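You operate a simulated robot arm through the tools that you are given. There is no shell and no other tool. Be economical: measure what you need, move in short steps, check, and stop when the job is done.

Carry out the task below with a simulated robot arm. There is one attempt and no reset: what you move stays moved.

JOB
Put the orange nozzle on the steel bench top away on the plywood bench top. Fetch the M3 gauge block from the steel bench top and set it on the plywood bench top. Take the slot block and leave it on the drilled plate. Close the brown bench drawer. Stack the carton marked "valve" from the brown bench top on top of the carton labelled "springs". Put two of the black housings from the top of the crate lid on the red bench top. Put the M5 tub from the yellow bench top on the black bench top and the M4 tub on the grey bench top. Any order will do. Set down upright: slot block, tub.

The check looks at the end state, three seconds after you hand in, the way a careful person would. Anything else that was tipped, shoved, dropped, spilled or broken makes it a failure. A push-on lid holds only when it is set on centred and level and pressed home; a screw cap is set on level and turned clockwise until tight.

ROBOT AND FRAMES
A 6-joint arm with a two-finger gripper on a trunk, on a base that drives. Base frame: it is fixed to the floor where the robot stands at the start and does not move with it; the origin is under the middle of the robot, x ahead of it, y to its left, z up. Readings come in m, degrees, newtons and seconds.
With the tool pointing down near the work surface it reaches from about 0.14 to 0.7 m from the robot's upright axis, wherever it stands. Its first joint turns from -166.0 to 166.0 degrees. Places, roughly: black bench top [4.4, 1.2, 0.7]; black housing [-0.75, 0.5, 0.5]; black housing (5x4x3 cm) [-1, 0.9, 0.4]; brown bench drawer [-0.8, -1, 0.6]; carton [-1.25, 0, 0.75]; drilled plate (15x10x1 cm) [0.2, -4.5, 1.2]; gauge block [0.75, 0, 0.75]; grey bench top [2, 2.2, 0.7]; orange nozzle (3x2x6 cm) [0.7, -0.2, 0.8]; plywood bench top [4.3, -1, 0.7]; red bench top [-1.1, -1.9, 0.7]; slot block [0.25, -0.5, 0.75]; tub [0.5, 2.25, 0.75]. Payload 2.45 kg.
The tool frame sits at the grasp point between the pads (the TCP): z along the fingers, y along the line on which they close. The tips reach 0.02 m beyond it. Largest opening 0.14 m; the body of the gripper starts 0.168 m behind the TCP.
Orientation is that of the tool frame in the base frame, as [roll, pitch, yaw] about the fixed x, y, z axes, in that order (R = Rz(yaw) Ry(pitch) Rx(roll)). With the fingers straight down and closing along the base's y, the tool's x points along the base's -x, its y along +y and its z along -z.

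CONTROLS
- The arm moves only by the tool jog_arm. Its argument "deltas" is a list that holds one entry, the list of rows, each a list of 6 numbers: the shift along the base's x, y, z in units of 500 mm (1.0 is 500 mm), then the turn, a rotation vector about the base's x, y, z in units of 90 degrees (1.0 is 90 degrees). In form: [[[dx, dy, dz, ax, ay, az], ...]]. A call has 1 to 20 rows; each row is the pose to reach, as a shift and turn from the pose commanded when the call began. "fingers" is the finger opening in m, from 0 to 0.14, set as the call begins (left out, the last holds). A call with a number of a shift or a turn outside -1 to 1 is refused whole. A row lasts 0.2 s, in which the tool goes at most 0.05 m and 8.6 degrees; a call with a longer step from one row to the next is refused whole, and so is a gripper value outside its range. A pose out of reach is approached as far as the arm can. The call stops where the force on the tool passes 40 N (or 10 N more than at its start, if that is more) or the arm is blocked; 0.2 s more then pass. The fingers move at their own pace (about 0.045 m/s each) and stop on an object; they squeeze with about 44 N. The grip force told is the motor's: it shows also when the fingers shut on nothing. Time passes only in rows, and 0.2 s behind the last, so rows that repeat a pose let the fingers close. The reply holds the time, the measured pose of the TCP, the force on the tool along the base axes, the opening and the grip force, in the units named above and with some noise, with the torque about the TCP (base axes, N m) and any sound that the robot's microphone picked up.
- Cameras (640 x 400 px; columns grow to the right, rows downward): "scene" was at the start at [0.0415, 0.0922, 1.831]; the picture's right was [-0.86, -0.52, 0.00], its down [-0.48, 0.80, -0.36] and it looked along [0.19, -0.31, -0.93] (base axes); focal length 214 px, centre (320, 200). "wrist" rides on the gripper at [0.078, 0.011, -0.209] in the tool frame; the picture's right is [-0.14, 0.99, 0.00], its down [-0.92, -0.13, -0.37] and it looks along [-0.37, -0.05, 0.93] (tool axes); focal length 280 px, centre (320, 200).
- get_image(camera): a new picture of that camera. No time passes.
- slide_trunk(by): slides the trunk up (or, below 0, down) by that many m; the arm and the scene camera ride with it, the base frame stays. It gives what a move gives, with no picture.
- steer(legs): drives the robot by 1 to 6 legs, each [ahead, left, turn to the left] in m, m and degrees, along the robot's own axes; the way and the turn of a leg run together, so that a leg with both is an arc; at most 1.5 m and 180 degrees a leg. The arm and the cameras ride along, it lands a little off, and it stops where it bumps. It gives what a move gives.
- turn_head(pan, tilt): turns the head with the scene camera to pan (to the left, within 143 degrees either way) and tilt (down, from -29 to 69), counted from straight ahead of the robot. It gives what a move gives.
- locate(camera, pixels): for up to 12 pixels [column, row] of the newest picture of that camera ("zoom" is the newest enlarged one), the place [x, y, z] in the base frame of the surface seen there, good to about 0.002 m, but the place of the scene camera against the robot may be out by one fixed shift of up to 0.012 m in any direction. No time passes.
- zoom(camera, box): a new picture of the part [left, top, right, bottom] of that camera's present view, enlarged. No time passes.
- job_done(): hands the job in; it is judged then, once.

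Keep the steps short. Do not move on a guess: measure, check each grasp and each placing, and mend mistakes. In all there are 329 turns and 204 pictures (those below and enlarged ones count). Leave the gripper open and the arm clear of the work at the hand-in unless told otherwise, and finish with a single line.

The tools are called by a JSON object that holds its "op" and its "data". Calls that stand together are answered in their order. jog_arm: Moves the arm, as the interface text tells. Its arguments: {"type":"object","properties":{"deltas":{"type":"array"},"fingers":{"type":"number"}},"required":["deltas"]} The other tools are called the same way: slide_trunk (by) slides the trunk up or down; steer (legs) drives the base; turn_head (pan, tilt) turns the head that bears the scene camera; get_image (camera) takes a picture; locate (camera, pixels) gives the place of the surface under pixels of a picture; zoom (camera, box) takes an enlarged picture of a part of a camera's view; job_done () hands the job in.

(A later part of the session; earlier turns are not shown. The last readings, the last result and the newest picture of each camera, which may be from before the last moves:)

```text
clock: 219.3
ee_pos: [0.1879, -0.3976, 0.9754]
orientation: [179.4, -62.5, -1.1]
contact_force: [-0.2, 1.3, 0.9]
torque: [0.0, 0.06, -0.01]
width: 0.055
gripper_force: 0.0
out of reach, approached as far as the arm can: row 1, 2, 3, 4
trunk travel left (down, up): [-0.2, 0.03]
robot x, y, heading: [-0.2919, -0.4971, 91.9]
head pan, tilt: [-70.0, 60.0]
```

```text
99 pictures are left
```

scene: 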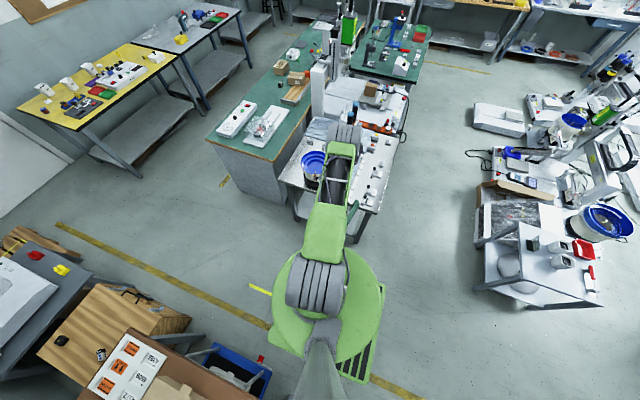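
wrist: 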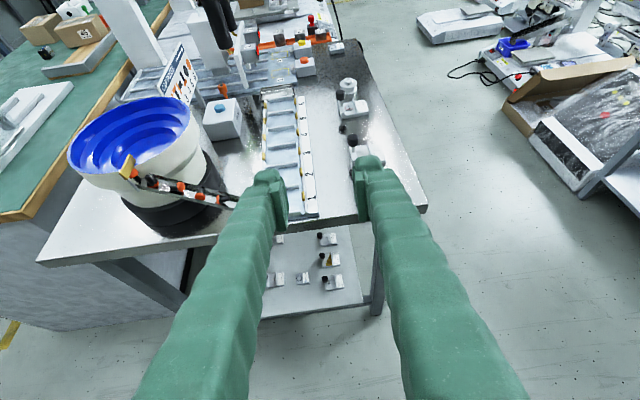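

The tool prefers a ~0.1 m lateral offset in this posture; I use the base instead: drive back 0.077 m.

{"op": "steer", "data": {"legs": [[-0.077, 0, 0]]}}

{"op": "jog_arm", "data": {"deltas": [[[0.02, 0, -0.05, 0, 0, 0], [0.05, 0, -0.1, 0, 0, 0], [0.08, 0, -0.15, 0, 0, 0], [0.11, 0, -0.2, 0, 0, 0], [0.14, 0, -0.24, 0, 0, 0], [0.14, 0, -0.24, 0, 0, 0]]]}}

{"op": "get_image", "data": {"camera": "wrist"}}

```text
clock: 220.4
ee_pos: [0.1903, -0.4767, 0.9732]
orientation: [179.6, -62.3, -1.5]
contact_force: [-0.7, -0.3, -0.4]
torque: [0.05, 0.01, 0.05]
width: 0.0549
gripper_force: 0.1
trunk travel left (down, up): [-0.2, 0.03]
robot x, y, heading: [-0.288, -0.5735, 91.9]
head pan, tilt: [-70.0, 60.0]
```

```text
clock: 221.8
ee_pos: [0.2506, -0.4574, 0.8549]
orientation: [-179.1, -62.6, -3.2]
contact_force: [-0.3, -0.3, -0.2]
torque: [-0.03, 0.0, 0.01]
width: 0.0548
gripper_force: 0.0
out of reach, approached as far as the arm can: row 2, 3, 4, 5, 6
trunk travel left (down, up): [-0.2, 0.03]
robot x, y, heading: [-0.2893, -0.5723, 92.0]
head pan, tilt: [-70.0, 60.0]
```

```text
98 pictures are left
```

wrist: 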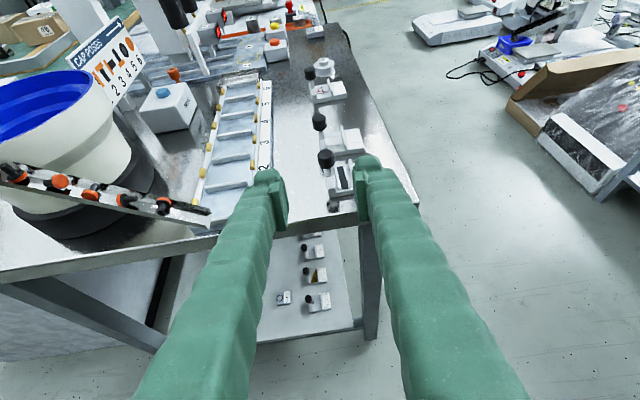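

The last wrist joint looks to be at its end with the camera on top. I flip the tool by turning 180° about its own axis (two halves).

{"op": "jog_arm", "data": {"deltas": [[[-0.02, 0, 0.04, 0.083, -0.005, -0.044], [-0.04, 0, 0.08, 0.165, -0.009, -0.088], [-0.05, 0, 0.1, 0.248, -0.014, -0.133], [-0.05, 0, 0.1, 0.33, -0.018, -0.177], [-0.05, 0, 0.1, 0.413, -0.023, -0.221], [-0.05, 0, 0.1, 0.496, -0.028, -0.265], [-0.05, 0, 0.1, 0.578, -0.032, -0.31], [-0.05, 0, 0.1, 0.661, -0.037, -0.354], [-0.05, 0, 0.1, 0.744, -0.041, -0.398], [-0.05, 0, 0.1, 0.826, -0.046, -0.442], [-0.05, 0, 0.1, 0.88, -0.049, -0.47], [-0.05, 0, 0.1, 0.88, -0.049, -0.47]]]}}

{"op": "jog_arm", "data": {"deltas": [[[0, 0, 0, 0.083, -0.005, -0.044], [0, 0, 0, 0.165, -0.009, -0.088], [0, 0, 0, 0.248, -0.014, -0.133], [0, 0, 0, 0.33, -0.018, -0.177], [0, 0, 0, 0.413, -0.023, -0.221], [0, 0, 0, 0.496, -0.028, -0.265], [0, 0, 0, 0.578, -0.032, -0.31], [0, 0, 0, 0.661, -0.037, -0.354], [0, 0, 0, 0.744, -0.041, -0.398], [0, 0, 0, 0.826, -0.046, -0.442], [0, 0, 0, 0.88, -0.049, -0.47], [0, 0, 0, 0.88, -0.049, -0.47]]]}}

{"op": "get_image", "data": {"camera": "wrist"}}

```text
clock: 224.4
ee_pos: [0.2243, -0.4586, 0.9042]
orientation: [-116.8, -0.9, -93.2]
contact_force: [-0.1, 0.6, -0.6]
torque: [0.01, 0.01, 0.03]
width: 0.0551
gripper_force: 0.1
trunk travel left (down, up): [-0.2, 0.03]
robot x, y, heading: [-0.2887, -0.5731, 91.7]
head pan, tilt: [-70.0, 60.0]
```

```text
clock: 227.0
ee_pos: [0.2253, -0.4564, 0.9034]
orientation: [-177.0, 61.4, 178.9]
contact_force: [0.1, 0.3, -0.4]
torque: [0.05, 0.02, 0.02]
width: 0.055
gripper_force: 0.1
trunk travel left (down, up): [-0.2, 0.03]
robot x, y, heading: [-0.2861, -0.569, 91.9]
head pan, tilt: [-70.0, 60.0]
```

```text
97 pictures are left
```

wrist: 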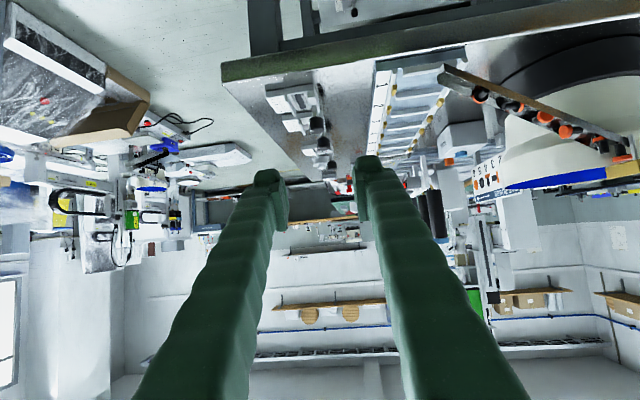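

That works exactly. Zoom at the slot block from this view.

{"op": "zoom", "data": {"camera": "wrist", "box": [240, 70, 400, 190]}}

```text
3.33 times, centred on (320, 130) of wrist
```

zoom: 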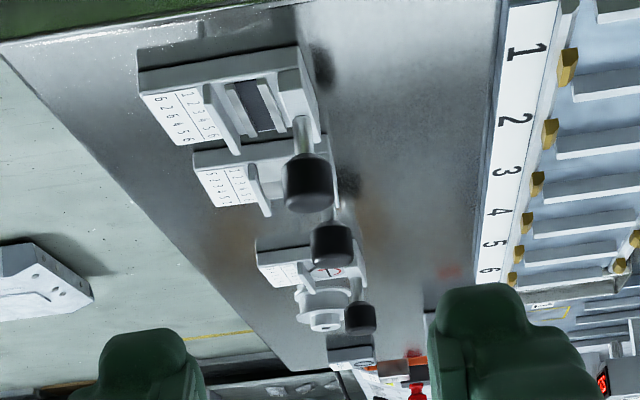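

{"op": "locate", "data": {"camera": "zoom", "pixels": [[305, 170], [290, 190], [325, 190], [308, 200], [303, 130], [303, 115], [145, 95], [315, 120], [297, 50], [255, 105], [170, 60]]}}

```text
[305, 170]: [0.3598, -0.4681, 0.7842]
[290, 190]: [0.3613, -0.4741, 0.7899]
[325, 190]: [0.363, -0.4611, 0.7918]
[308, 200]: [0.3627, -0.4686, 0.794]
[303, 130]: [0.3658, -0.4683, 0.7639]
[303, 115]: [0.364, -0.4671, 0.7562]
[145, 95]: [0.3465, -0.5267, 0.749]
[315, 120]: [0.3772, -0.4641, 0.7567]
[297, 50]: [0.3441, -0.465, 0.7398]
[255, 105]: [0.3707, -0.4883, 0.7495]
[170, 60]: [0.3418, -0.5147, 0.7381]
```

Knob centre ≈(0.369,-0.4675,0.787). Approach in a staged way.

{"op": "jog_arm", "data": {"deltas": [[[0.04, -0.01, -0.04, 0.008, 0, 0.015], [0.08, -0.022, -0.08, 0.016, 0, 0.029], [0.12, -0.022, -0.12, 0.016, 0, 0.029], [0.149, -0.022, -0.147, 0.016, 0, 0.029], [0.149, -0.022, -0.147, 0.016, 0, 0.029]]], "fingers": 0.045}}

{"op": "get_image", "data": {"camera": "wrist"}}

```text
clock: 228.2
ee_pos: [0.2994, -0.4668, 0.8291]
orientation: [-179.9, 61.4, 179.0]
contact_force: [-0.3, 0.2, 0.8]
torque: [0.03, 0.01, 0.02]
width: 0.0449
gripper_force: 0.0
trunk travel left (down, up): [-0.2, 0.03]
robot x, y, heading: [-0.2906, -0.5711, 92.0]
head pan, tilt: [-70.0, 60.0]
```

```text
95 pictures are left
```

wrist: 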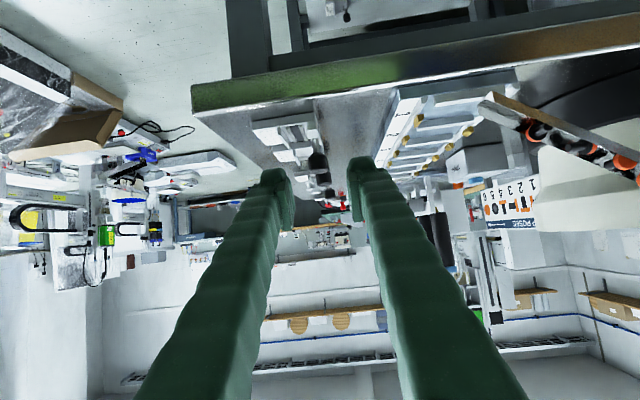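

Knob at (318,165), centred between fingers. Final approach and close.

{"op": "jog_arm", "data": {"deltas": [[[0.05, -0.001, -0.03, 0, 0, 0], [0.1, -0.001, -0.06, 0, 0, 0], [0.139, -0.001, -0.082, 0, 0, 0], [0.139, -0.001, -0.082, 0, 0, 0]]]}}

{"op": "get_image", "data": {"camera": "wrist"}}

```text
clock: 229.2
ee_pos: [0.37, -0.4672, 0.7895]
orientation: [-179.7, 61.2, 179.1]
contact_force: [-0.1, 0.5, 0.0]
torque: [0.01, 0.03, 0.01]
width: 0.0449
gripper_force: 0.0
trunk travel left (down, up): [-0.2, 0.03]
robot x, y, heading: [-0.289, -0.5722, 91.9]
head pan, tilt: [-70.0, 60.0]
```

```text
94 pictures are left
```

wrist: 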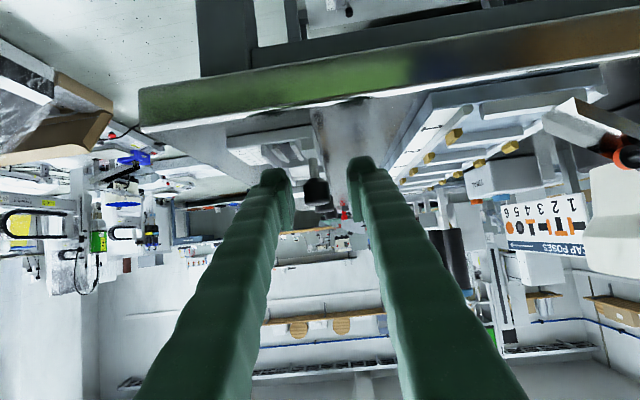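

{"op": "jog_arm", "data": {"deltas": [[[0, 0, 0, 0, 0, 0], [0, 0, 0, 0, 0, 0], [0, 0, 0, 0, 0, 0], [0, 0, 0, 0, 0, 0]]], "fingers": 0}}

{"op": "jog_arm", "data": {"deltas": [[[0, 0, 0.03, 0, 0, 0], [0, 0, 0.08, 0, 0, 0], [0, 0, 0.12, 0, 0, 0], [0, 0, 0.12, 0, 0, 0]]]}}

{"op": "zoom", "data": {"camera": "wrist", "box": [160, 60, 480, 260]}}

```text
clock: 230.2
ee_pos: [0.3709, -0.4684, 0.7883]
orientation: [-179.9, 61.4, 179.0]
contact_force: [0.2, 0.5, 0.7]
torque: [0.01, 0.02, 0.01]
width: 0.018
gripper_force: 43.3
trunk travel left (down, up): [-0.2, 0.03]
robot x, y, heading: [-0.2837, -0.572, 91.9]
head pan, tilt: [-70.0, 60.0]
```

```text
clock: 231.2
ee_pos: [0.3684, -0.4677, 0.8493]
orientation: [-179.7, 61.4, 179.1]
contact_force: [-0.4, 0.1, -2.1]
torque: [0.04, -0.02, -0.03]
width: 0.0181
gripper_force: 43.0
trunk travel left (down, up): [-0.2, 0.03]
robot x, y, heading: [-0.291, -0.5729, 91.6]
head pan, tilt: [-70.0, 60.0]
```

```text
2.00 times, centred on (320, 160) of wrist
```

zoom: 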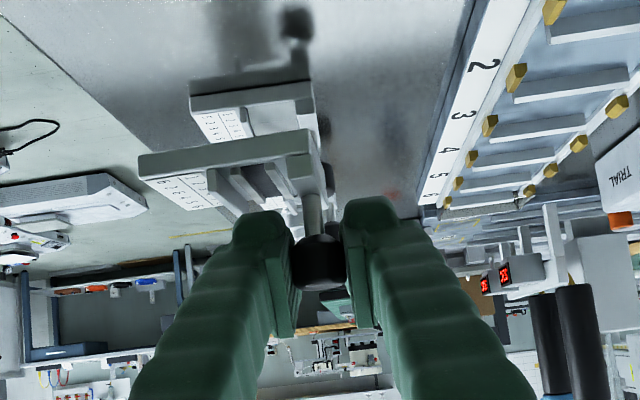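

Slot block is lifted and level. Raise it well up and draw it in a bit before driving.

{"op": "jog_arm", "data": {"deltas": [[[-0.02, 0, 0.07, 0, 0, 0], [-0.04, 0, 0.15, 0, 0, 0], [-0.06, 0, 0.23, 0, 0, 0], [-0.08, 0, 0.31, 0, 0, 0], [-0.1, 0, 0.39, 0, 0, 0], [-0.12, 0, 0.47, 0, 0, 0], [-0.14, 0, 0.55, 0, 0, 0], [-0.16, 0, 0.62, 0, 0, 0], [-0.16, 0, 0.62, 0, 0, 0]]]}}

```text
clock: 233.2
ee_pos: [0.2901, -0.4692, 1.1587]
orientation: [-179.8, 61.3, 178.9]
contact_force: [0.2, -0.4, -1.8]
torque: [0.02, 0.01, -0.01]
width: 0.0181
gripper_force: 43.2
trunk travel left (down, up): [-0.2, 0.03]
robot x, y, heading: [-0.2871, -0.5699, 91.9]
head pan, tilt: [-70.0, 60.0]
```

{"op": "steer", "data": {"legs": [[-0.6, -0.2, 0], [0, 0, -92], [0, -1.2, 0], [0, -1.1, 0]]}}

{"op": "turn_head", "data": {"pan": -75, "tilt": 25}}

{"op": "get_image", "data": {"camera": "scene"}}

```text
clock: 260.5
ee_pos: [-0.0179, -4.0423, 1.1596]
orientation: [-179.8, 61.4, 86.4]
contact_force: [0.3, -0.1, -0.5]
torque: [0.02, 0.0, -0.03]
width: 0.0162
gripper_force: 41.6
trunk travel left (down, up): [-0.2, 0.03]
robot x, y, heading: [-0.0934, -3.4636, -1.0]
head pan, tilt: [-70.0, 60.0]
```

```text
clock: 261.5
ee_pos: [-0.0174, -4.0414, 1.1589]
orientation: [-179.8, 61.5, 86.4]
contact_force: [-0.4, -0.7, -2.0]
torque: [0.02, 0.02, 0.02]
width: 0.0163
gripper_force: 42.0
trunk travel left (down, up): [-0.2, 0.03]
robot x, y, heading: [-0.0984, -3.4615, -0.8]
head pan, tilt: [-75.0, 25.0]
```

```text
92 pictures are left
```

scene: 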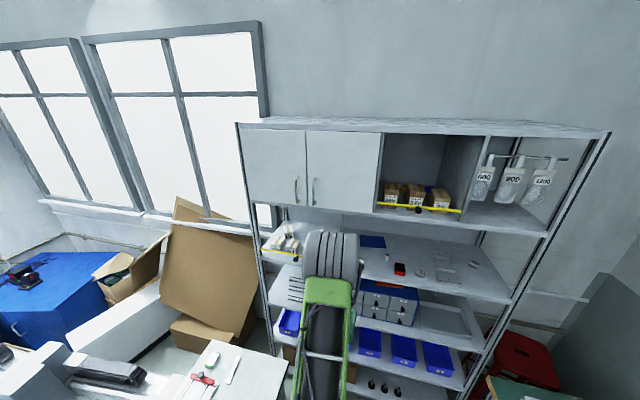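

{"op": "get_image", "data": {"camera": "wrist"}}

{"op": "zoom", "data": {"camera": "scene", "box": [240, 200, 400, 300]}}

```text
91 pictures are left
```

wrist: 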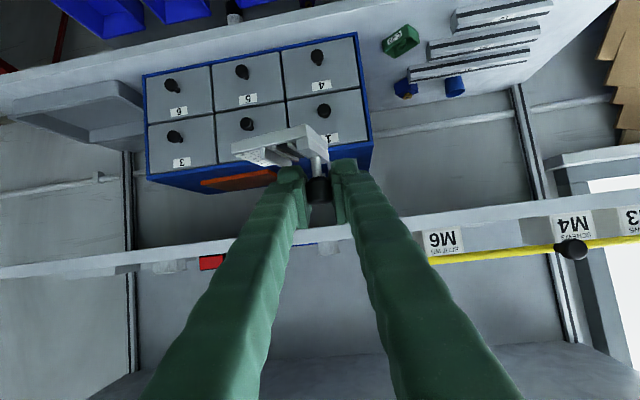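

```text
4.00 times, centred on (320, 250) of scene
```

zoom: 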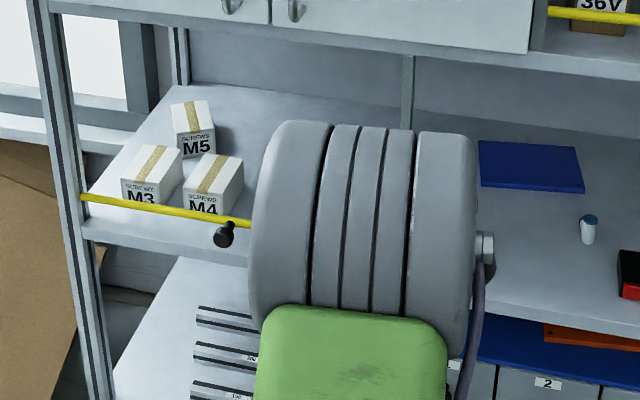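

{"op": "zoom", "data": {"camera": "wrist", "box": [200, 100, 440, 250]}}

{"op": "locate", "data": {"camera": "wrist", "pixels": [[440, 242], [480, 258], [560, 248], [460, 205], [240, 148], [300, 135], [318, 165], [318, 190], [575, 228], [500, 340]]}}

```text
2.67 times, centred on (320, 175) of wrist
```

zoom: 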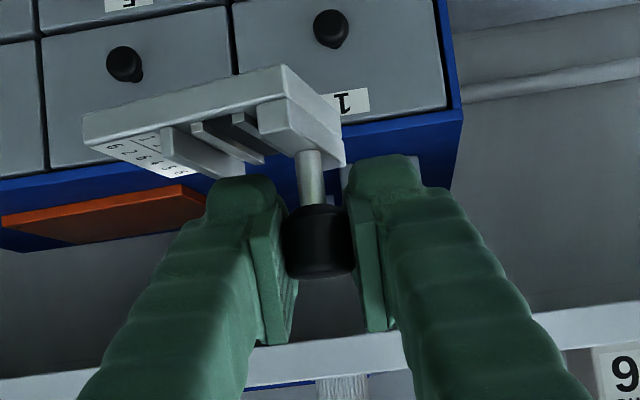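

```text
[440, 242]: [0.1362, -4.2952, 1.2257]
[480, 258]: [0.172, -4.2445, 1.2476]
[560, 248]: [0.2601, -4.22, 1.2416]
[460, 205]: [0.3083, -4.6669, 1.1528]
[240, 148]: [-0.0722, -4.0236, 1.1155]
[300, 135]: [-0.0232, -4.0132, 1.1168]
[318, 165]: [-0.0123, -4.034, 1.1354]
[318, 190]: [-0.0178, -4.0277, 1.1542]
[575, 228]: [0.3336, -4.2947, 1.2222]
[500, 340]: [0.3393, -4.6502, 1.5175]
```

{"op": "locate", "data": {"camera": "zoom", "pixels": [[95, 118], [275, 72], [95, 136], [270, 95], [335, 150], [180, 168], [130, 150], [325, 120], [310, 175], [318, 265], [290, 110]]}}

```text
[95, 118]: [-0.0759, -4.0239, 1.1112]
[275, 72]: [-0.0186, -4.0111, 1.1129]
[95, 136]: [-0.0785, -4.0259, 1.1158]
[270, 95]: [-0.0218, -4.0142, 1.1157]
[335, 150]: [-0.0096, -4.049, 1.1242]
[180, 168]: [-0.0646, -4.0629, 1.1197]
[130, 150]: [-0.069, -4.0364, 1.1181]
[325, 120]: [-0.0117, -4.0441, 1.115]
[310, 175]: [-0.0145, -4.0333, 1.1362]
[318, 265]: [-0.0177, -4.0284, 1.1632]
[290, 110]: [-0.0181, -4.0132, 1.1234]
```

The block is level within 3–4° but has turned a little about the knob; fine. I raise it to clear the bar (top ≈1.25), turn the base +18°, and approach partway.

{"op": "slide_trunk", "data": {"by": 0.03}}

{"op": "jog_arm", "data": {"deltas": [[[0, 0, 0.08, 0, 0, 0], [0, 0, 0.16, 0, 0, 0], [0, 0, 0.24, 0, 0, 0], [0, 0, 0.27, 0, 0, 0], [0, 0, 0.27, 0, 0, 0]]]}}

{"op": "steer", "data": {"legs": [[0, 0, 18], [-0.06, -0.2, 0]]}}

{"op": "get_image", "data": {"camera": "wrist"}}

```text
clock: 262.2
ee_pos: [-0.0187, -4.0427, 1.1884]
orientation: [-179.9, 61.3, 86.4]
contact_force: [-0.1, -0.5, -1.4]
torque: [-0.02, -0.03, 0.0]
width: 0.0161
gripper_force: 41.8
trunk travel left (down, up): [-0.23, 0.0]
robot x, y, heading: [-0.0987, -3.4614, -1.0]
head pan, tilt: [-75.0, 25.0]
```

```text
clock: 263.4
ee_pos: [-0.018, -4.0416, 1.3237]
orientation: [-179.8, 61.4, 86.3]
contact_force: [-0.2, -0.8, -1.1]
torque: [0.0, -0.02, 0.01]
width: 0.0163
gripper_force: 42.3
out of reach, approached as far as the arm can: row 2
trunk travel left (down, up): [-0.23, 0.0]
robot x, y, heading: [-0.0938, -3.4585, -0.7]
head pan, tilt: [-75.0, 25.0]
```

```text
clock: 266.8
ee_pos: [0.1524, -4.2018, 1.3235]
orientation: [-179.8, 61.3, 103.8]
contact_force: [-0.4, -0.8, -1.2]
torque: [0.0, -0.01, -0.03]
width: 0.016
gripper_force: 42.0
trunk travel left (down, up): [-0.23, 0.0]
robot x, y, heading: [-0.0934, -3.6667, 16.5]
head pan, tilt: [-75.0, 25.0]
```

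```text
88 pictures are left
```

wrist: 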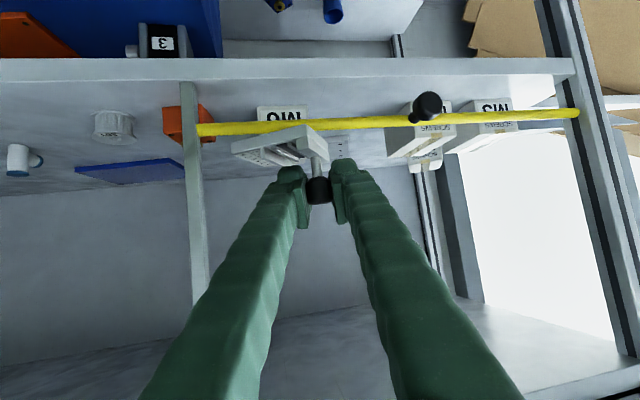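

{"op": "zoom", "data": {"camera": "wrist", "box": [220, 80, 460, 230]}}

{"op": "locate", "data": {"camera": "wrist", "pixels": [[340, 142], [370, 150], [378, 160], [345, 155], [355, 160], [385, 130], [300, 118], [440, 122], [240, 127], [390, 150], [270, 112], [330, 133]]}}

```text
2.67 times, centred on (340, 155) of wrist
```

zoom: 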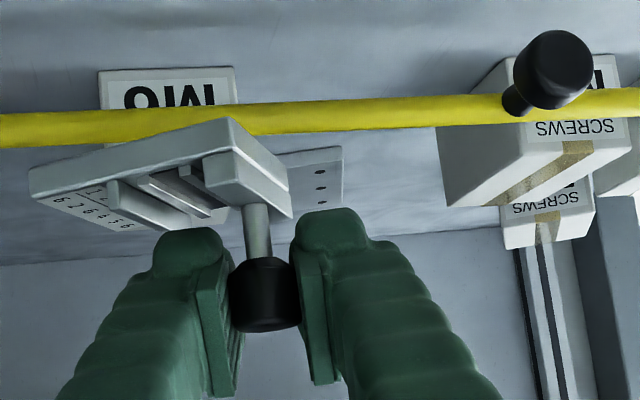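

```text
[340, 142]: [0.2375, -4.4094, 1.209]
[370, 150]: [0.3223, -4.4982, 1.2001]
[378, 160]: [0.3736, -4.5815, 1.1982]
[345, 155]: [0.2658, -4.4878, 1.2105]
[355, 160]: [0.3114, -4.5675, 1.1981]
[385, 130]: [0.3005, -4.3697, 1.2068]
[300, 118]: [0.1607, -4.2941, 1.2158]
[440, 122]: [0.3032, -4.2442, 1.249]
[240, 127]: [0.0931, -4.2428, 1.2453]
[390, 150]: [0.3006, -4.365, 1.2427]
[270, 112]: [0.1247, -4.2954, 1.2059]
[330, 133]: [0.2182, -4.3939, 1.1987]
```

Plate top z≈1.2095, centre ≈(0.195,-4.45). I straighten the tool by -16° and shift +x 0.067 while still in front of the bar.

{"op": "jog_arm", "data": {"deltas": [[[0.035, 0, 0, 0, 0, -0.06], [0.07, 0, 0, 0, 0, -0.12], [0.1, 0, 0, 0, 0, -0.178], [0.134, 0, 0, 0, 0, -0.178], [0.134, 0, 0, 0, 0, -0.178]]]}}

{"op": "steer", "data": {"legs": [[-0.042, -0.144, 0]]}}

{"op": "get_image", "data": {"camera": "wrist"}}

{"op": "get_image", "data": {"camera": "scene"}}

```text
clock: 268.0
ee_pos: [0.2207, -4.203, 1.3245]
orientation: [-179.7, 61.5, 87.9]
contact_force: [-0.3, 0.0, -1.3]
torque: [0.04, -0.02, -0.01]
width: 0.0164
gripper_force: 42.1
trunk travel left (down, up): [-0.23, 0.0]
robot x, y, heading: [-0.0942, -3.6644, 16.7]
head pan, tilt: [-75.0, 25.0]
```

```text
clock: 269.9
ee_pos: [0.2234, -4.3506, 1.3236]
orientation: [-179.8, 61.4, 87.8]
contact_force: [0.0, 0.3, -0.7]
torque: [0.04, -0.06, 0.01]
width: 0.0164
gripper_force: 41.7
trunk travel left (down, up): [-0.23, 0.0]
robot x, y, heading: [-0.0915, -3.8114, 16.6]
head pan, tilt: [-75.0, 25.0]
```

```text
86 pictures are left
```

wrist: 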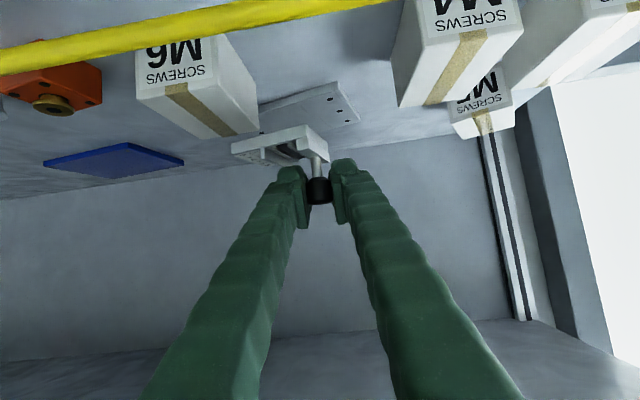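

```text
85 pictures are left
```

scene: 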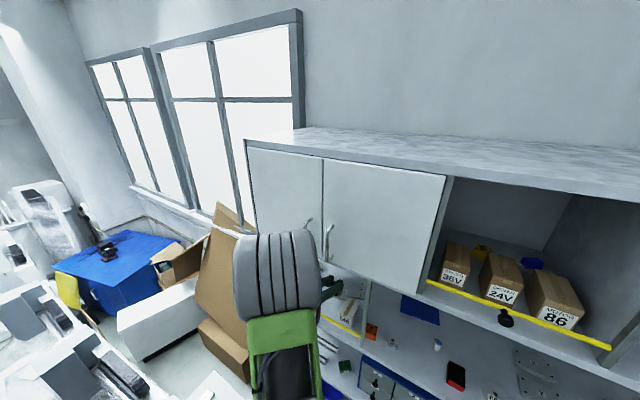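

Check elbow clearance to the cabinet doors and measure the plate.

{"op": "locate", "data": {"camera": "scene", "pixels": [[275, 240], [240, 250], [318, 250], [300, 235], [330, 240]]}}

{"op": "locate", "data": {"camera": "wrist", "pixels": [[340, 85], [356, 121], [262, 105], [300, 108], [325, 120], [345, 105], [240, 150], [290, 155], [330, 155]]}}

{"op": "zoom", "data": {"camera": "wrist", "box": [220, 70, 400, 220]}}

```text
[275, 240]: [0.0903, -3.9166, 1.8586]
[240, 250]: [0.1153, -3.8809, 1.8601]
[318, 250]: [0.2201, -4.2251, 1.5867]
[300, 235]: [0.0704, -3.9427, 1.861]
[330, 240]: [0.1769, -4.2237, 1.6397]
```

```text
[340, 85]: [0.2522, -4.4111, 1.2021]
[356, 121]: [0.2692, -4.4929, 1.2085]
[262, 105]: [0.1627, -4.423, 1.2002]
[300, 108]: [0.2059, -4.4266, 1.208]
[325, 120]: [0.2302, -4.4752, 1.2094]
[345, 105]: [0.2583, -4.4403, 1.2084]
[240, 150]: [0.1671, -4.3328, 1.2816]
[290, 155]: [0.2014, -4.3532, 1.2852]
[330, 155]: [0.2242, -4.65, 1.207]
```

```text
2.67 times, centred on (310, 145) of wrist
```

zoom: 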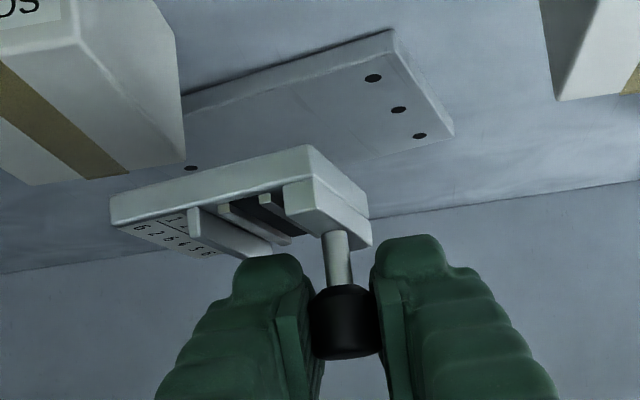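

Plate centre refined: (0.184,-4.471), yaw ≈8°, top 1.209. Move in over the plate, lowering gradually.

{"op": "jog_arm", "data": {"deltas": [[[-0.015, -0.05, 0, 0, 0, 0], [-0.029, -0.1, -0.01, 0, 0, 0], [-0.029, -0.14, -0.04, 0, 0, 0], [-0.029, -0.18, -0.07, 0, 0, 0], [-0.029, -0.215, -0.095, 0, 0, 0], [-0.029, -0.215, -0.095, 0, 0, 0]]]}}

{"op": "get_image", "data": {"camera": "wrist"}}

{"op": "zoom", "data": {"camera": "wrist", "box": [200, 60, 440, 210]}}

```text
clock: 271.3
ee_pos: [0.2076, -4.4574, 1.2761]
orientation: [-179.8, 61.4, 87.7]
contact_force: [0.1, -0.7, -1.6]
torque: [-0.01, -0.01, 0.01]
width: 0.0162
gripper_force: 41.8
trunk travel left (down, up): [-0.23, 0.0]
robot x, y, heading: [-0.0957, -3.8129, 16.7]
head pan, tilt: [-75.0, 25.0]
```

```text
83 pictures are left
```

wrist: 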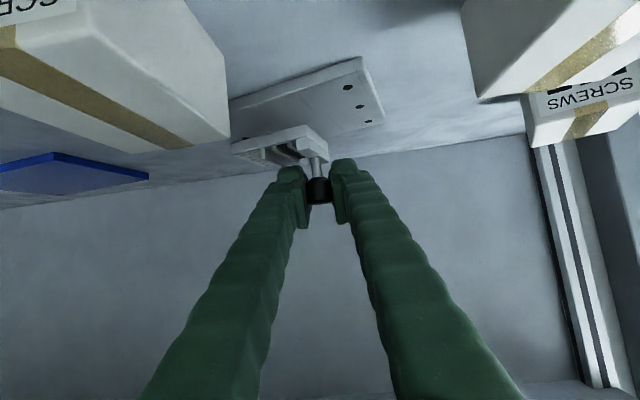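

```text
2.67 times, centred on (320, 135) of wrist
```

zoom: 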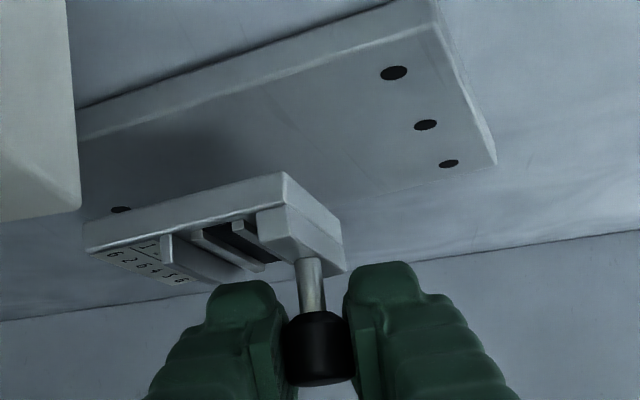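

Over the plate. Lower until contact.

{"op": "jog_arm", "data": {"deltas": [[[0, 0, -0.012, 0, 0, 0], [0, 0, -0.02, 0, 0, 0], [0, 0, -0.026, 0, 0, 0], [0, 0, -0.031, 0, 0, 0], [0, 0, -0.036, 0, 0, 0]]]}}

{"op": "zoom", "data": {"camera": "wrist", "box": [200, 60, 440, 210]}}

```text
clock: 272.5
ee_pos: [0.2068, -4.4568, 1.2593]
orientation: [-179.9, 61.6, 87.8]
contact_force: [-0.5, -1.2, 4.9]
torque: [0.15, -0.03, 0.0]
width: 0.0163
gripper_force: 42.1
trunk travel left (down, up): [-0.23, 0.0]
robot x, y, heading: [-0.0955, -3.818, 16.8]
head pan, tilt: [-75.0, 25.0]
```

```text
2.67 times, centred on (320, 135) of wrist
```

zoom: 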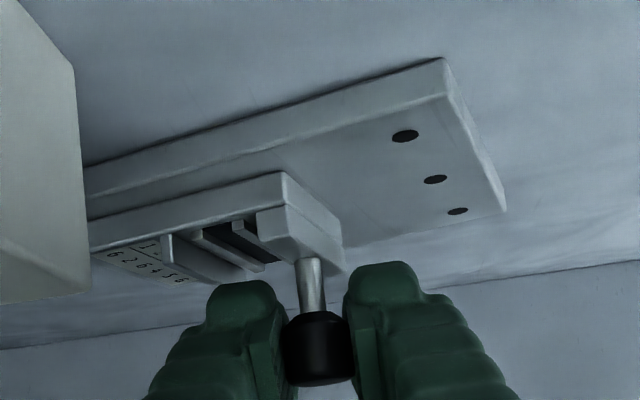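

Contact (5 N) at the right height. Press 1 mm, open and back off along the tool axis.

{"op": "jog_arm", "data": {"deltas": [[[0, 0, -0.002, 0, 0, 0], [0, 0, -0.002, 0, 0, 0], [0, 0, -0.002, 0, 0, 0]]], "fingers": 0.05}}

{"op": "jog_arm", "data": {"deltas": [[[0, 0.04, 0.022, 0, 0, 0], [0, 0.09, 0.049, 0, 0, 0], [0, 0.16, 0.087, 0, 0, 0], [0, 0.24, 0.12, 0, 0, 0], [0, 0.32, 0.15, 0, 0, 0]]]}}

{"op": "get_image", "data": {"camera": "wrist"}}

{"op": "zoom", "data": {"camera": "wrist", "box": [200, 40, 440, 190]}}

```text
clock: 273.3
ee_pos: [0.206, -4.4564, 1.2558]
orientation: [-179.9, 61.4, 87.8]
contact_force: [0.7, -0.6, 0.7]
torque: [-0.01, -0.03, 0.03]
width: 0.05
gripper_force: 0.1
trunk travel left (down, up): [-0.23, 0.0]
robot x, y, heading: [-0.0944, -3.8182, 16.7]
head pan, tilt: [-75.0, 25.0]
```

```text
clock: 274.5
ee_pos: [0.2073, -4.2955, 1.3336]
orientation: [-179.9, 61.4, 87.7]
contact_force: [-0.1, 0.7, -0.7]
torque: [0.0, -0.01, 0.01]
width: 0.0499
gripper_force: 0.1
trunk travel left (down, up): [-0.23, 0.0]
robot x, y, heading: [-0.0968, -3.8141, 16.5]
head pan, tilt: [-75.0, 25.0]
```

```text
80 pictures are left
```

wrist: 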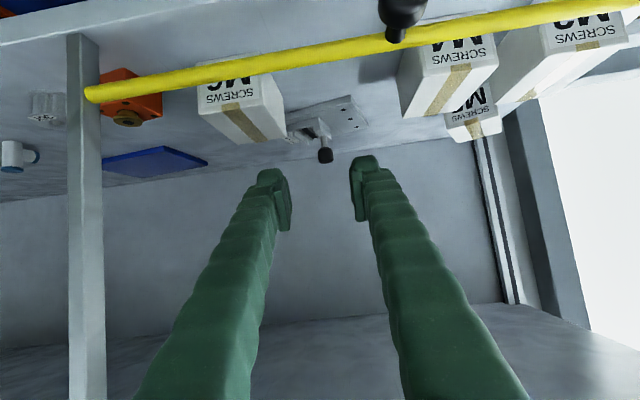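

```text
2.67 times, centred on (320, 115) of wrist
```

zoom: 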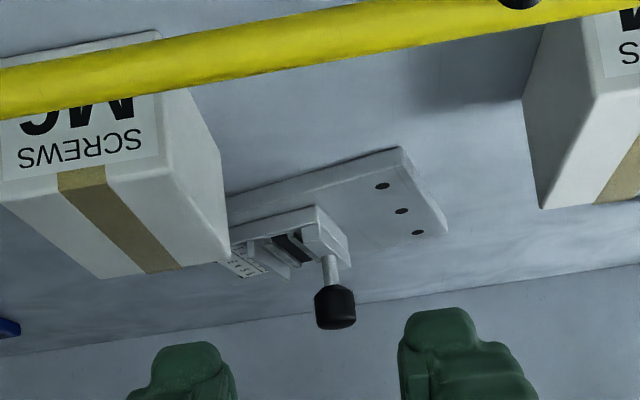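

The slot block stands upright on the drilled plate. Now back out, turn to heading 90 and drive to the steel bench with the arm kept on the right-hand side.

{"op": "steer", "data": {"legs": [[0, 0.3, 0], [0, 0, 73.5], [1.45, 0, 0], [1.3, 0, 0]]}}

{"op": "turn_head", "data": {"pan": -75, "tilt": 62}}

{"op": "get_image", "data": {"camera": "scene"}}

```text
clock: 293.8
ee_pos: [0.4159, -0.5999, 1.3335]
orientation: [-179.8, 61.4, 161.8]
contact_force: [0.5, 0.3, 0.0]
torque: [-0.02, 0.0, -0.01]
width: 0.0498
gripper_force: 0.1
trunk travel left (down, up): [-0.23, 0.0]
robot x, y, heading: [-0.1308, -0.7566, 90.7]
head pan, tilt: [-75.0, 25.0]
```

```text
clock: 294.9
ee_pos: [0.4163, -0.6005, 1.3332]
orientation: [-179.8, 61.4, 161.8]
contact_force: [0.3, 0.1, 0.2]
torque: [0.01, 0.0, -0.03]
width: 0.05
gripper_force: 0.1
trunk travel left (down, up): [-0.23, 0.0]
robot x, y, heading: [-0.1288, -0.7567, 90.6]
head pan, tilt: [-75.0, 62.0]
```

```text
78 pictures are left
```

scene: 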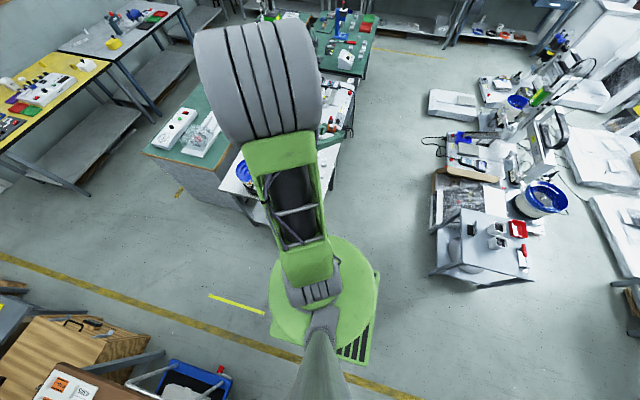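

Bring the tool back to vertical and lower to ~1.08.

{"op": "jog_arm", "data": {"deltas": [[[-0.01, 0, -0.06, 0.027, 0.081, 0], [-0.02, 0, -0.12, 0.053, 0.162, 0], [-0.03, 0, -0.18, 0.08, 0.243, 0], [-0.04, 0, -0.24, 0.107, 0.324, 0], [-0.05, 0, -0.3, 0.133, 0.405, 0], [-0.06, 0, -0.36, 0.16, 0.486, 0], [-0.07, 0, -0.42, 0.186, 0.567, 0], [-0.08, 0, -0.48, 0.213, 0.648, 0], [-0.1, 0, -0.5, 0.213, 0.648, 0]]], "fingers": 0.06}}

{"op": "jog_arm", "data": {"deltas": [[[0, 0, 0, 0, 0, 0.09], [0, 0, 0, 0, 0, 0.18], [0, 0, 0, 0, 0, 0.2], [0, 0, 0, 0, 0, 0.2]]]}}

{"op": "steer", "data": {"legs": [[0, -0.12, 0], [0.6, 0, 0]]}}

{"op": "get_image", "data": {"camera": "wrist"}}

```text
clock: 296.9
ee_pos: [0.3624, -0.5992, 1.0871]
orientation: [-177.5, 7.0, 161.8]
contact_force: [-0.2, -0.6, -0.3]
torque: [0.0, 0.03, 0.02]
width: 0.0601
gripper_force: 0.2
out of reach, approached as far as the arm can: row 7, 8, 9
trunk travel left (down, up): [-0.23, 0.0]
robot x, y, heading: [-0.1302, -0.7557, 90.5]
head pan, tilt: [-75.0, 62.0]
```

```text
clock: 297.9
ee_pos: [0.3583, -0.5993, 1.0849]
orientation: [-176.9, 7.4, 180.0]
contact_force: [0.5, -0.5, -0.4]
torque: [0.0, 0.02, 0.03]
width: 0.0602
gripper_force: 0.1
out of reach, approached as far as the arm can: row 2, 3, 4
trunk travel left (down, up): [-0.23, 0.0]
robot x, y, heading: [-0.1295, -0.7578, 90.7]
head pan, tilt: [-75.0, 62.0]
```

```text
clock: 302.5
ee_pos: [0.47, -0.0122, 1.0853]
orientation: [-176.8, 7.5, -179.9]
contact_force: [-0.4, 0.6, 0.1]
torque: [-0.02, -0.03, 0.04]
width: 0.0601
gripper_force: 0.2
trunk travel left (down, up): [-0.23, 0.0]
robot x, y, heading: [-0.0166, -0.17, 90.4]
head pan, tilt: [-75.0, 62.0]
```

```text
77 pictures are left
```

wrist: 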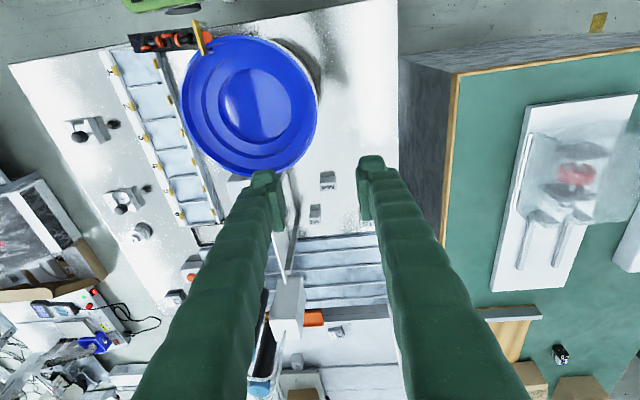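

{"op": "steer", "data": {"legs": [[-0.0, -0.05, 0]]}}

{"op": "jog_arm", "data": {"deltas": [[[0.06, -0.06, -0.04, 0, 0, 0], [0.12, -0.12, -0.08, 0, 0, 0], [0.18, -0.18, -0.12, 0, 0, 0], [0.24, -0.24, -0.16, 0, 0, 0], [0.3, -0.28, -0.18, 0, 0, 0], [0.3, -0.28, -0.18, 0, 0, 0]]]}}

{"op": "get_image", "data": {"camera": "wrist"}}

```text
clock: 303.6
ee_pos: [0.52, -0.0117, 1.0841]
orientation: [-176.9, 7.6, -180.0]
contact_force: [-0.3, -0.9, 0.3]
torque: [-0.01, 0.0, -0.03]
width: 0.0601
gripper_force: 0.1
trunk travel left (down, up): [-0.23, 0.0]
robot x, y, heading: [0.0334, -0.1685, 90.8]
head pan, tilt: [-75.0, 62.0]
```

```text
clock: 305.0
ee_pos: [0.6477, -0.1601, 0.9994]
orientation: [-174.5, 9.2, -179.1]
contact_force: [0.2, -0.6, 0.5]
torque: [0.09, 0.0, 0.03]
width: 0.0601
gripper_force: 0.0
out of reach, approached as far as the arm can: row 2, 3, 4, 5, 6
trunk travel left (down, up): [-0.23, 0.0]
robot x, y, heading: [0.0266, -0.171, 90.9]
head pan, tilt: [-75.0, 62.0]
```

```text
76 pictures are left
```

wrist: 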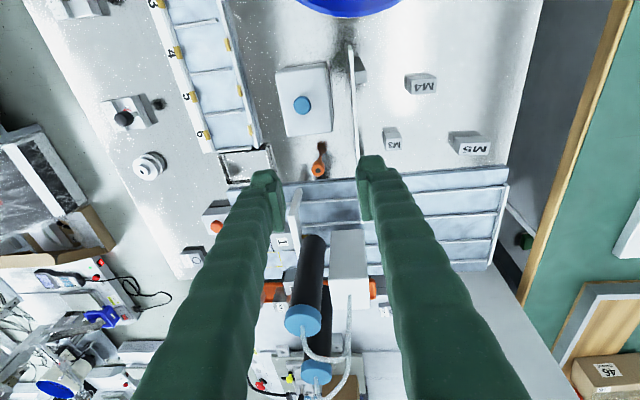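

{"op": "locate", "data": {"camera": "wrist", "pixels": [[319, 170], [321, 150], [320, 178], [302, 320], [312, 240], [350, 100], [355, 175], [348, 45], [330, 130], [295, 210], [392, 140], [345, 240]]}}

{"op": "zoom", "data": {"camera": "wrist", "box": [260, 100, 460, 225]}}

```text
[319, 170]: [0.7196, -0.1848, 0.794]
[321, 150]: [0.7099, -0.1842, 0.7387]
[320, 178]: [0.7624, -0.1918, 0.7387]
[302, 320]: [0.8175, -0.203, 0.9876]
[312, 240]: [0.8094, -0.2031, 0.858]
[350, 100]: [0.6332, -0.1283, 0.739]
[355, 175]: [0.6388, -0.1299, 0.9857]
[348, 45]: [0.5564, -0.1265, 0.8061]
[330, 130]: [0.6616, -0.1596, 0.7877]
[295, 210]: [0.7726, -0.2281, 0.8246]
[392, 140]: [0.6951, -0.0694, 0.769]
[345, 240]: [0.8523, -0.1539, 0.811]
```

```text
3.20 times, centred on (360, 162) of wrist
```

zoom: 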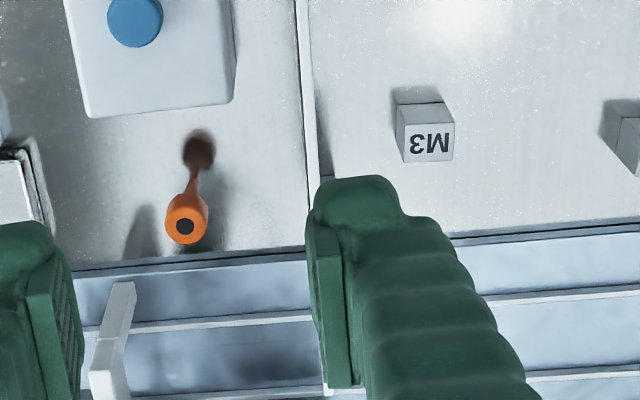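

Nozzle at (0.716,-0.184), cap top 0.795; bottle at x≥0.78 and wall at y≈-0.127 leave room for closing along y. Stage above it.

{"op": "jog_arm", "data": {"deltas": [[[0.0, -0.012, -0.07, 0.015, 0, 0.003], [0.03, -0.024, -0.14, 0.03, 0, 0.005], [0.07, -0.036, -0.21, 0.045, 0, 0.008], [0.11, -0.048, -0.25, 0.06, 0, 0.01], [0.137, -0.048, -0.28, 0.06, 0, 0.01], [0.137, -0.048, -0.28, 0.06, 0, 0.01]]], "fingers": 0.05}}

{"op": "get_image", "data": {"camera": "wrist"}}

```text
clock: 306.4
ee_pos: [0.7156, -0.201, 0.859]
orientation: [-172.9, 15.1, -177.5]
contact_force: [-0.4, 0.1, -0.1]
torque: [0.02, 0.05, -0.02]
width: 0.0498
gripper_force: 0.1
out of reach, approached as far as the arm can: row 1, 2, 3, 4, 5, 6
trunk travel left (down, up): [-0.23, 0.0]
robot x, y, heading: [0.0307, -0.1723, 90.6]
head pan, tilt: [-75.0, 62.0]
```

```text
74 pictures are left
```

wrist: 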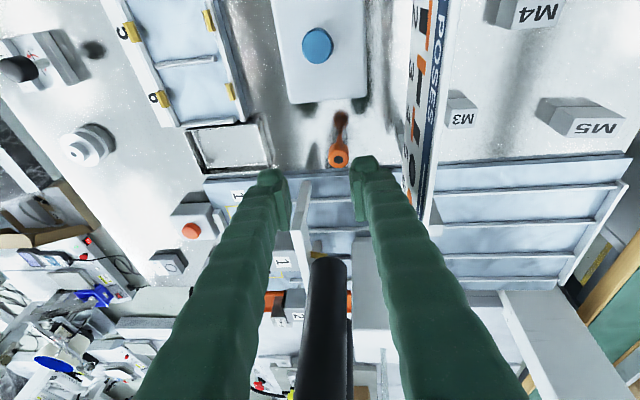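

Reach is tight because the shoulder is high; lower the trunk 0.2 m (after raising the tool the same amount).

{"op": "jog_arm", "data": {"deltas": [[[0, 0.005, 0.08, 0, 0, 0], [-0.02, 0.01, 0.16, 0, 0, 0], [-0.04, 0.015, 0.24, 0, 0, 0], [-0.06, 0.02, 0.32, 0, 0, 0], [-0.08, 0.02, 0.4, 0, 0, 0]]]}}

{"op": "slide_trunk", "data": {"by": -0.17}}

```text
clock: 307.6
ee_pos: [0.6496, -0.184, 1.041]
orientation: [-173.5, 11.1, -177.2]
contact_force: [0.5, -1.1, -0.2]
torque: [0.05, -0.02, 0.02]
width: 0.0502
gripper_force: 0.0
out of reach, approached as far as the arm can: row 1, 2, 3, 4, 5
trunk travel left (down, up): [-0.23, 0.0]
robot x, y, heading: [0.0307, -0.1708, 90.7]
head pan, tilt: [-75.0, 62.0]
```

```text
clock: 309.5
ee_pos: [0.6491, -0.1831, 0.8706]
orientation: [-173.5, 11.2, -177.3]
contact_force: [0.5, 0.6, -0.2]
torque: [0.05, 0.02, 0.0]
width: 0.05
gripper_force: 0.0
trunk travel left (down, up): [-0.06, 0.17]
robot x, y, heading: [0.0293, -0.168, 90.8]
head pan, tilt: [-75.0, 62.0]
```

{"op": "jog_arm", "data": {"deltas": [[[0.03, 0, -0.01, 0.03, 0.002, 0.0], [0.06, 0, -0.02, 0.071, 0.004, -0.016], [0.1, 0, -0.03, 0.071, 0.004, -0.016], [0.134, -0.002, -0.04, 0.071, 0.004, -0.016], [0.134, -0.002, -0.04, 0.071, 0.004, -0.016]]]}}

{"op": "get_image", "data": {"camera": "wrist"}}

```text
clock: 310.7
ee_pos: [0.6883, -0.1926, 0.8339]
orientation: [-173.6, 12.8, -177.6]
contact_force: [-0.7, 0.2, -0.4]
torque: [-0.02, 0.0, -0.01]
width: 0.0499
gripper_force: 0.1
out of reach, approached as far as the arm can: row 1, 2, 3, 4, 5
trunk travel left (down, up): [-0.06, 0.17]
robot x, y, heading: [0.0291, -0.1678, 90.7]
head pan, tilt: [-75.0, 62.0]
```

```text
73 pictures are left
```

wrist: 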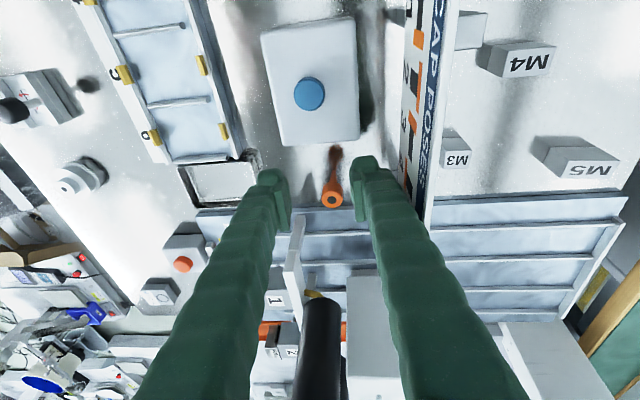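

Same stubborn miss: a wrist limit when near-vertical at this yaw. At intermediate yaw (as with housings) it was exact, so I retract up and turn the tool to yaw -60°.

{"op": "jog_arm", "data": {"deltas": [[[-0.06, 0, 0.07, 0, 0, 0.08], [-0.12, 0, 0.14, 0, 0, 0.16], [-0.16, 0, 0.2, 0, 0, 0.25], [-0.18, 0, 0.24, 0, 0, 0.34], [-0.2, 0, 0.24, 0, 0, 0.43], [-0.2, 0, 0.24, 0, 0, 0.52], [-0.2, 0, 0.24, 0, 0, 0.61], [-0.2, 0, 0.24, 0, 0, 0.65], [-0.2, 0, 0.24, 0, 0, 0.65]]]}}

{"op": "jog_arm", "data": {"deltas": [[[0, 0, 0, 0, 0, 0.09], [0, 0, 0, 0, 0, 0.18], [0, 0, 0, 0, 0, 0.27], [0, 0, 0, 0, 0, 0.36], [0, 0, 0, 0, 0, 0.45], [0, 0, 0, 0, 0, 0.54], [0, 0, 0, 0, 0, 0.63], [0, 0, 0, 0, 0, 0.66], [0, 0, 0, 0, 0, 0.66]]], "fingers": 0.04}}

```text
clock: 311.1
ee_pos: [0.6757, -0.1753, 0.864]
orientation: [-172.5, 14.1, -175.2]
contact_force: [-3.0, -26.1, 8.8]
torque: [1.2, -0.11, 0.03]
width: 0.0372
gripper_force: 0.1
out of reach, approached as far as the arm can: row 1, 2
trunk travel left (down, up): [-0.06, 0.17]
robot x, y, heading: [0.0281, -0.171, 90.3]
head pan, tilt: [-75.0, 62.0]
stopped in row 2: the force on the tool passed its limit at 83 N (the readings are from after the stop); the commanded pose is now the measured one
```

```text
clock: 311.5
ee_pos: [0.6781, -0.1715, 0.8653]
orientation: [-172.1, 14.5, -171.5]
contact_force: [4.1, -26.4, -2.2]
torque: [0.69, 0.14, -0.18]
width: 0.0268
gripper_force: 0.0
out of reach, approached as far as the arm can: row 1
trunk travel left (down, up): [-0.06, 0.17]
robot x, y, heading: [0.0277, -0.1731, 90.4]
head pan, tilt: [-75.0, 62.0]
stopped in row 1: the force on the tool passed its limit at 48 N (the readings are from after the stop); the commanded pose is now the measured one
```

Contact! Stop and look.

{"op": "get_image", "data": {"camera": "wrist"}}

{"op": "get_image", "data": {"camera": "scene"}}

```text
72 pictures are left
```

wrist: 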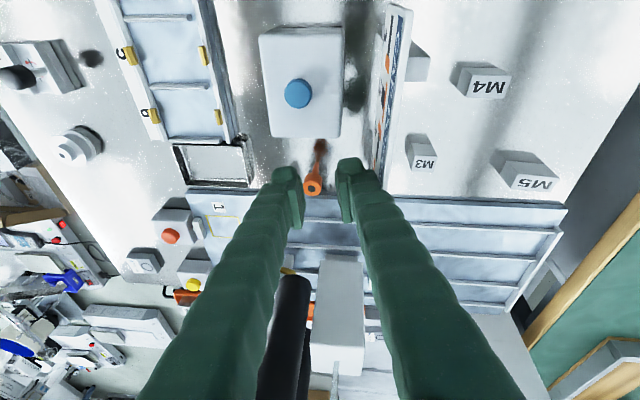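

```text
71 pictures are left
```

scene: 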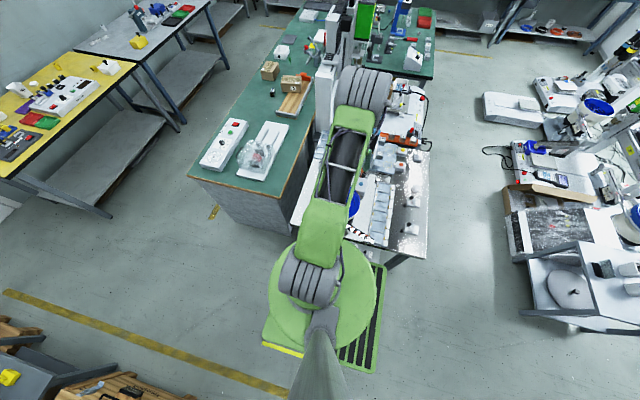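

{"op": "locate", "data": {"camera": "wrist", "pixels": [[400, 20], [408, 30], [384, 90], [375, 160], [388, 170], [380, 120], [345, 175], [330, 290], [290, 300], [312, 188], [395, 90], [392, 10]]}}

{"op": "zoom", "data": {"camera": "wrist", "box": [260, 0, 460, 240]}}

```text
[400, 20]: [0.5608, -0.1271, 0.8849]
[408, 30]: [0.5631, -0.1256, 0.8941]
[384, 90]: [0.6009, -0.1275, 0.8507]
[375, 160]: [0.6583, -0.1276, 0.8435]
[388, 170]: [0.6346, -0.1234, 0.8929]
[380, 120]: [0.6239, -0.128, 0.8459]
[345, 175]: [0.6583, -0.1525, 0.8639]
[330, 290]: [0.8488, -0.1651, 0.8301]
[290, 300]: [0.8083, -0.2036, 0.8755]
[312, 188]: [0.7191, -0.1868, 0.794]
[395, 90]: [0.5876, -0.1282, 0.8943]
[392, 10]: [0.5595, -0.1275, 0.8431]
```

```text
1.67 times, centred on (360, 120) of wrist
```

zoom: 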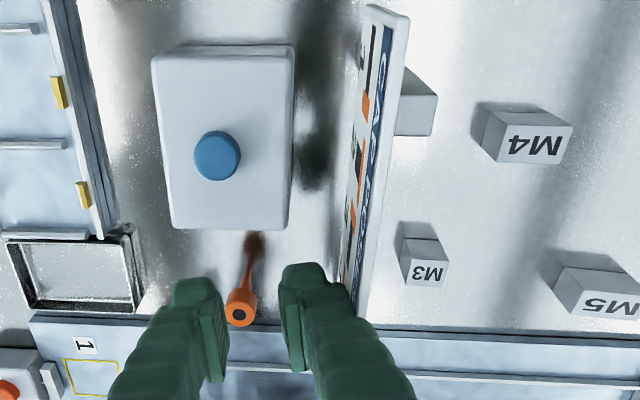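

The +y finger touched the caps board (top z≈0.894), which hasn't moved. Move away toward -y and straight up.

{"op": "jog_arm", "data": {"deltas": [[[0, -0.03, 0.0, 0, 0, 0], [0, -0.05, 0.05, 0, 0, 0], [0, -0.05, 0.12, 0, 0, 0], [-0.02, -0.05, 0.2, 0, 0, 0], [-0.04, -0.05, 0.28, 0, 0, 0]]], "fingers": 0.04}}

```text
clock: 312.7
ee_pos: [0.6542, -0.1481, 0.9996]
orientation: [-171.4, 14.6, -173.5]
contact_force: [0.4, 0.5, 0.1]
torque: [0.1, 0.03, 0.01]
width: 0.0401
gripper_force: 0.0
out of reach, approached as far as the arm can: row 2, 3, 4, 5
trunk travel left (down, up): [-0.06, 0.17]
robot x, y, heading: [0.028, -0.1709, 90.9]
head pan, tilt: [-75.0, 62.0]
```

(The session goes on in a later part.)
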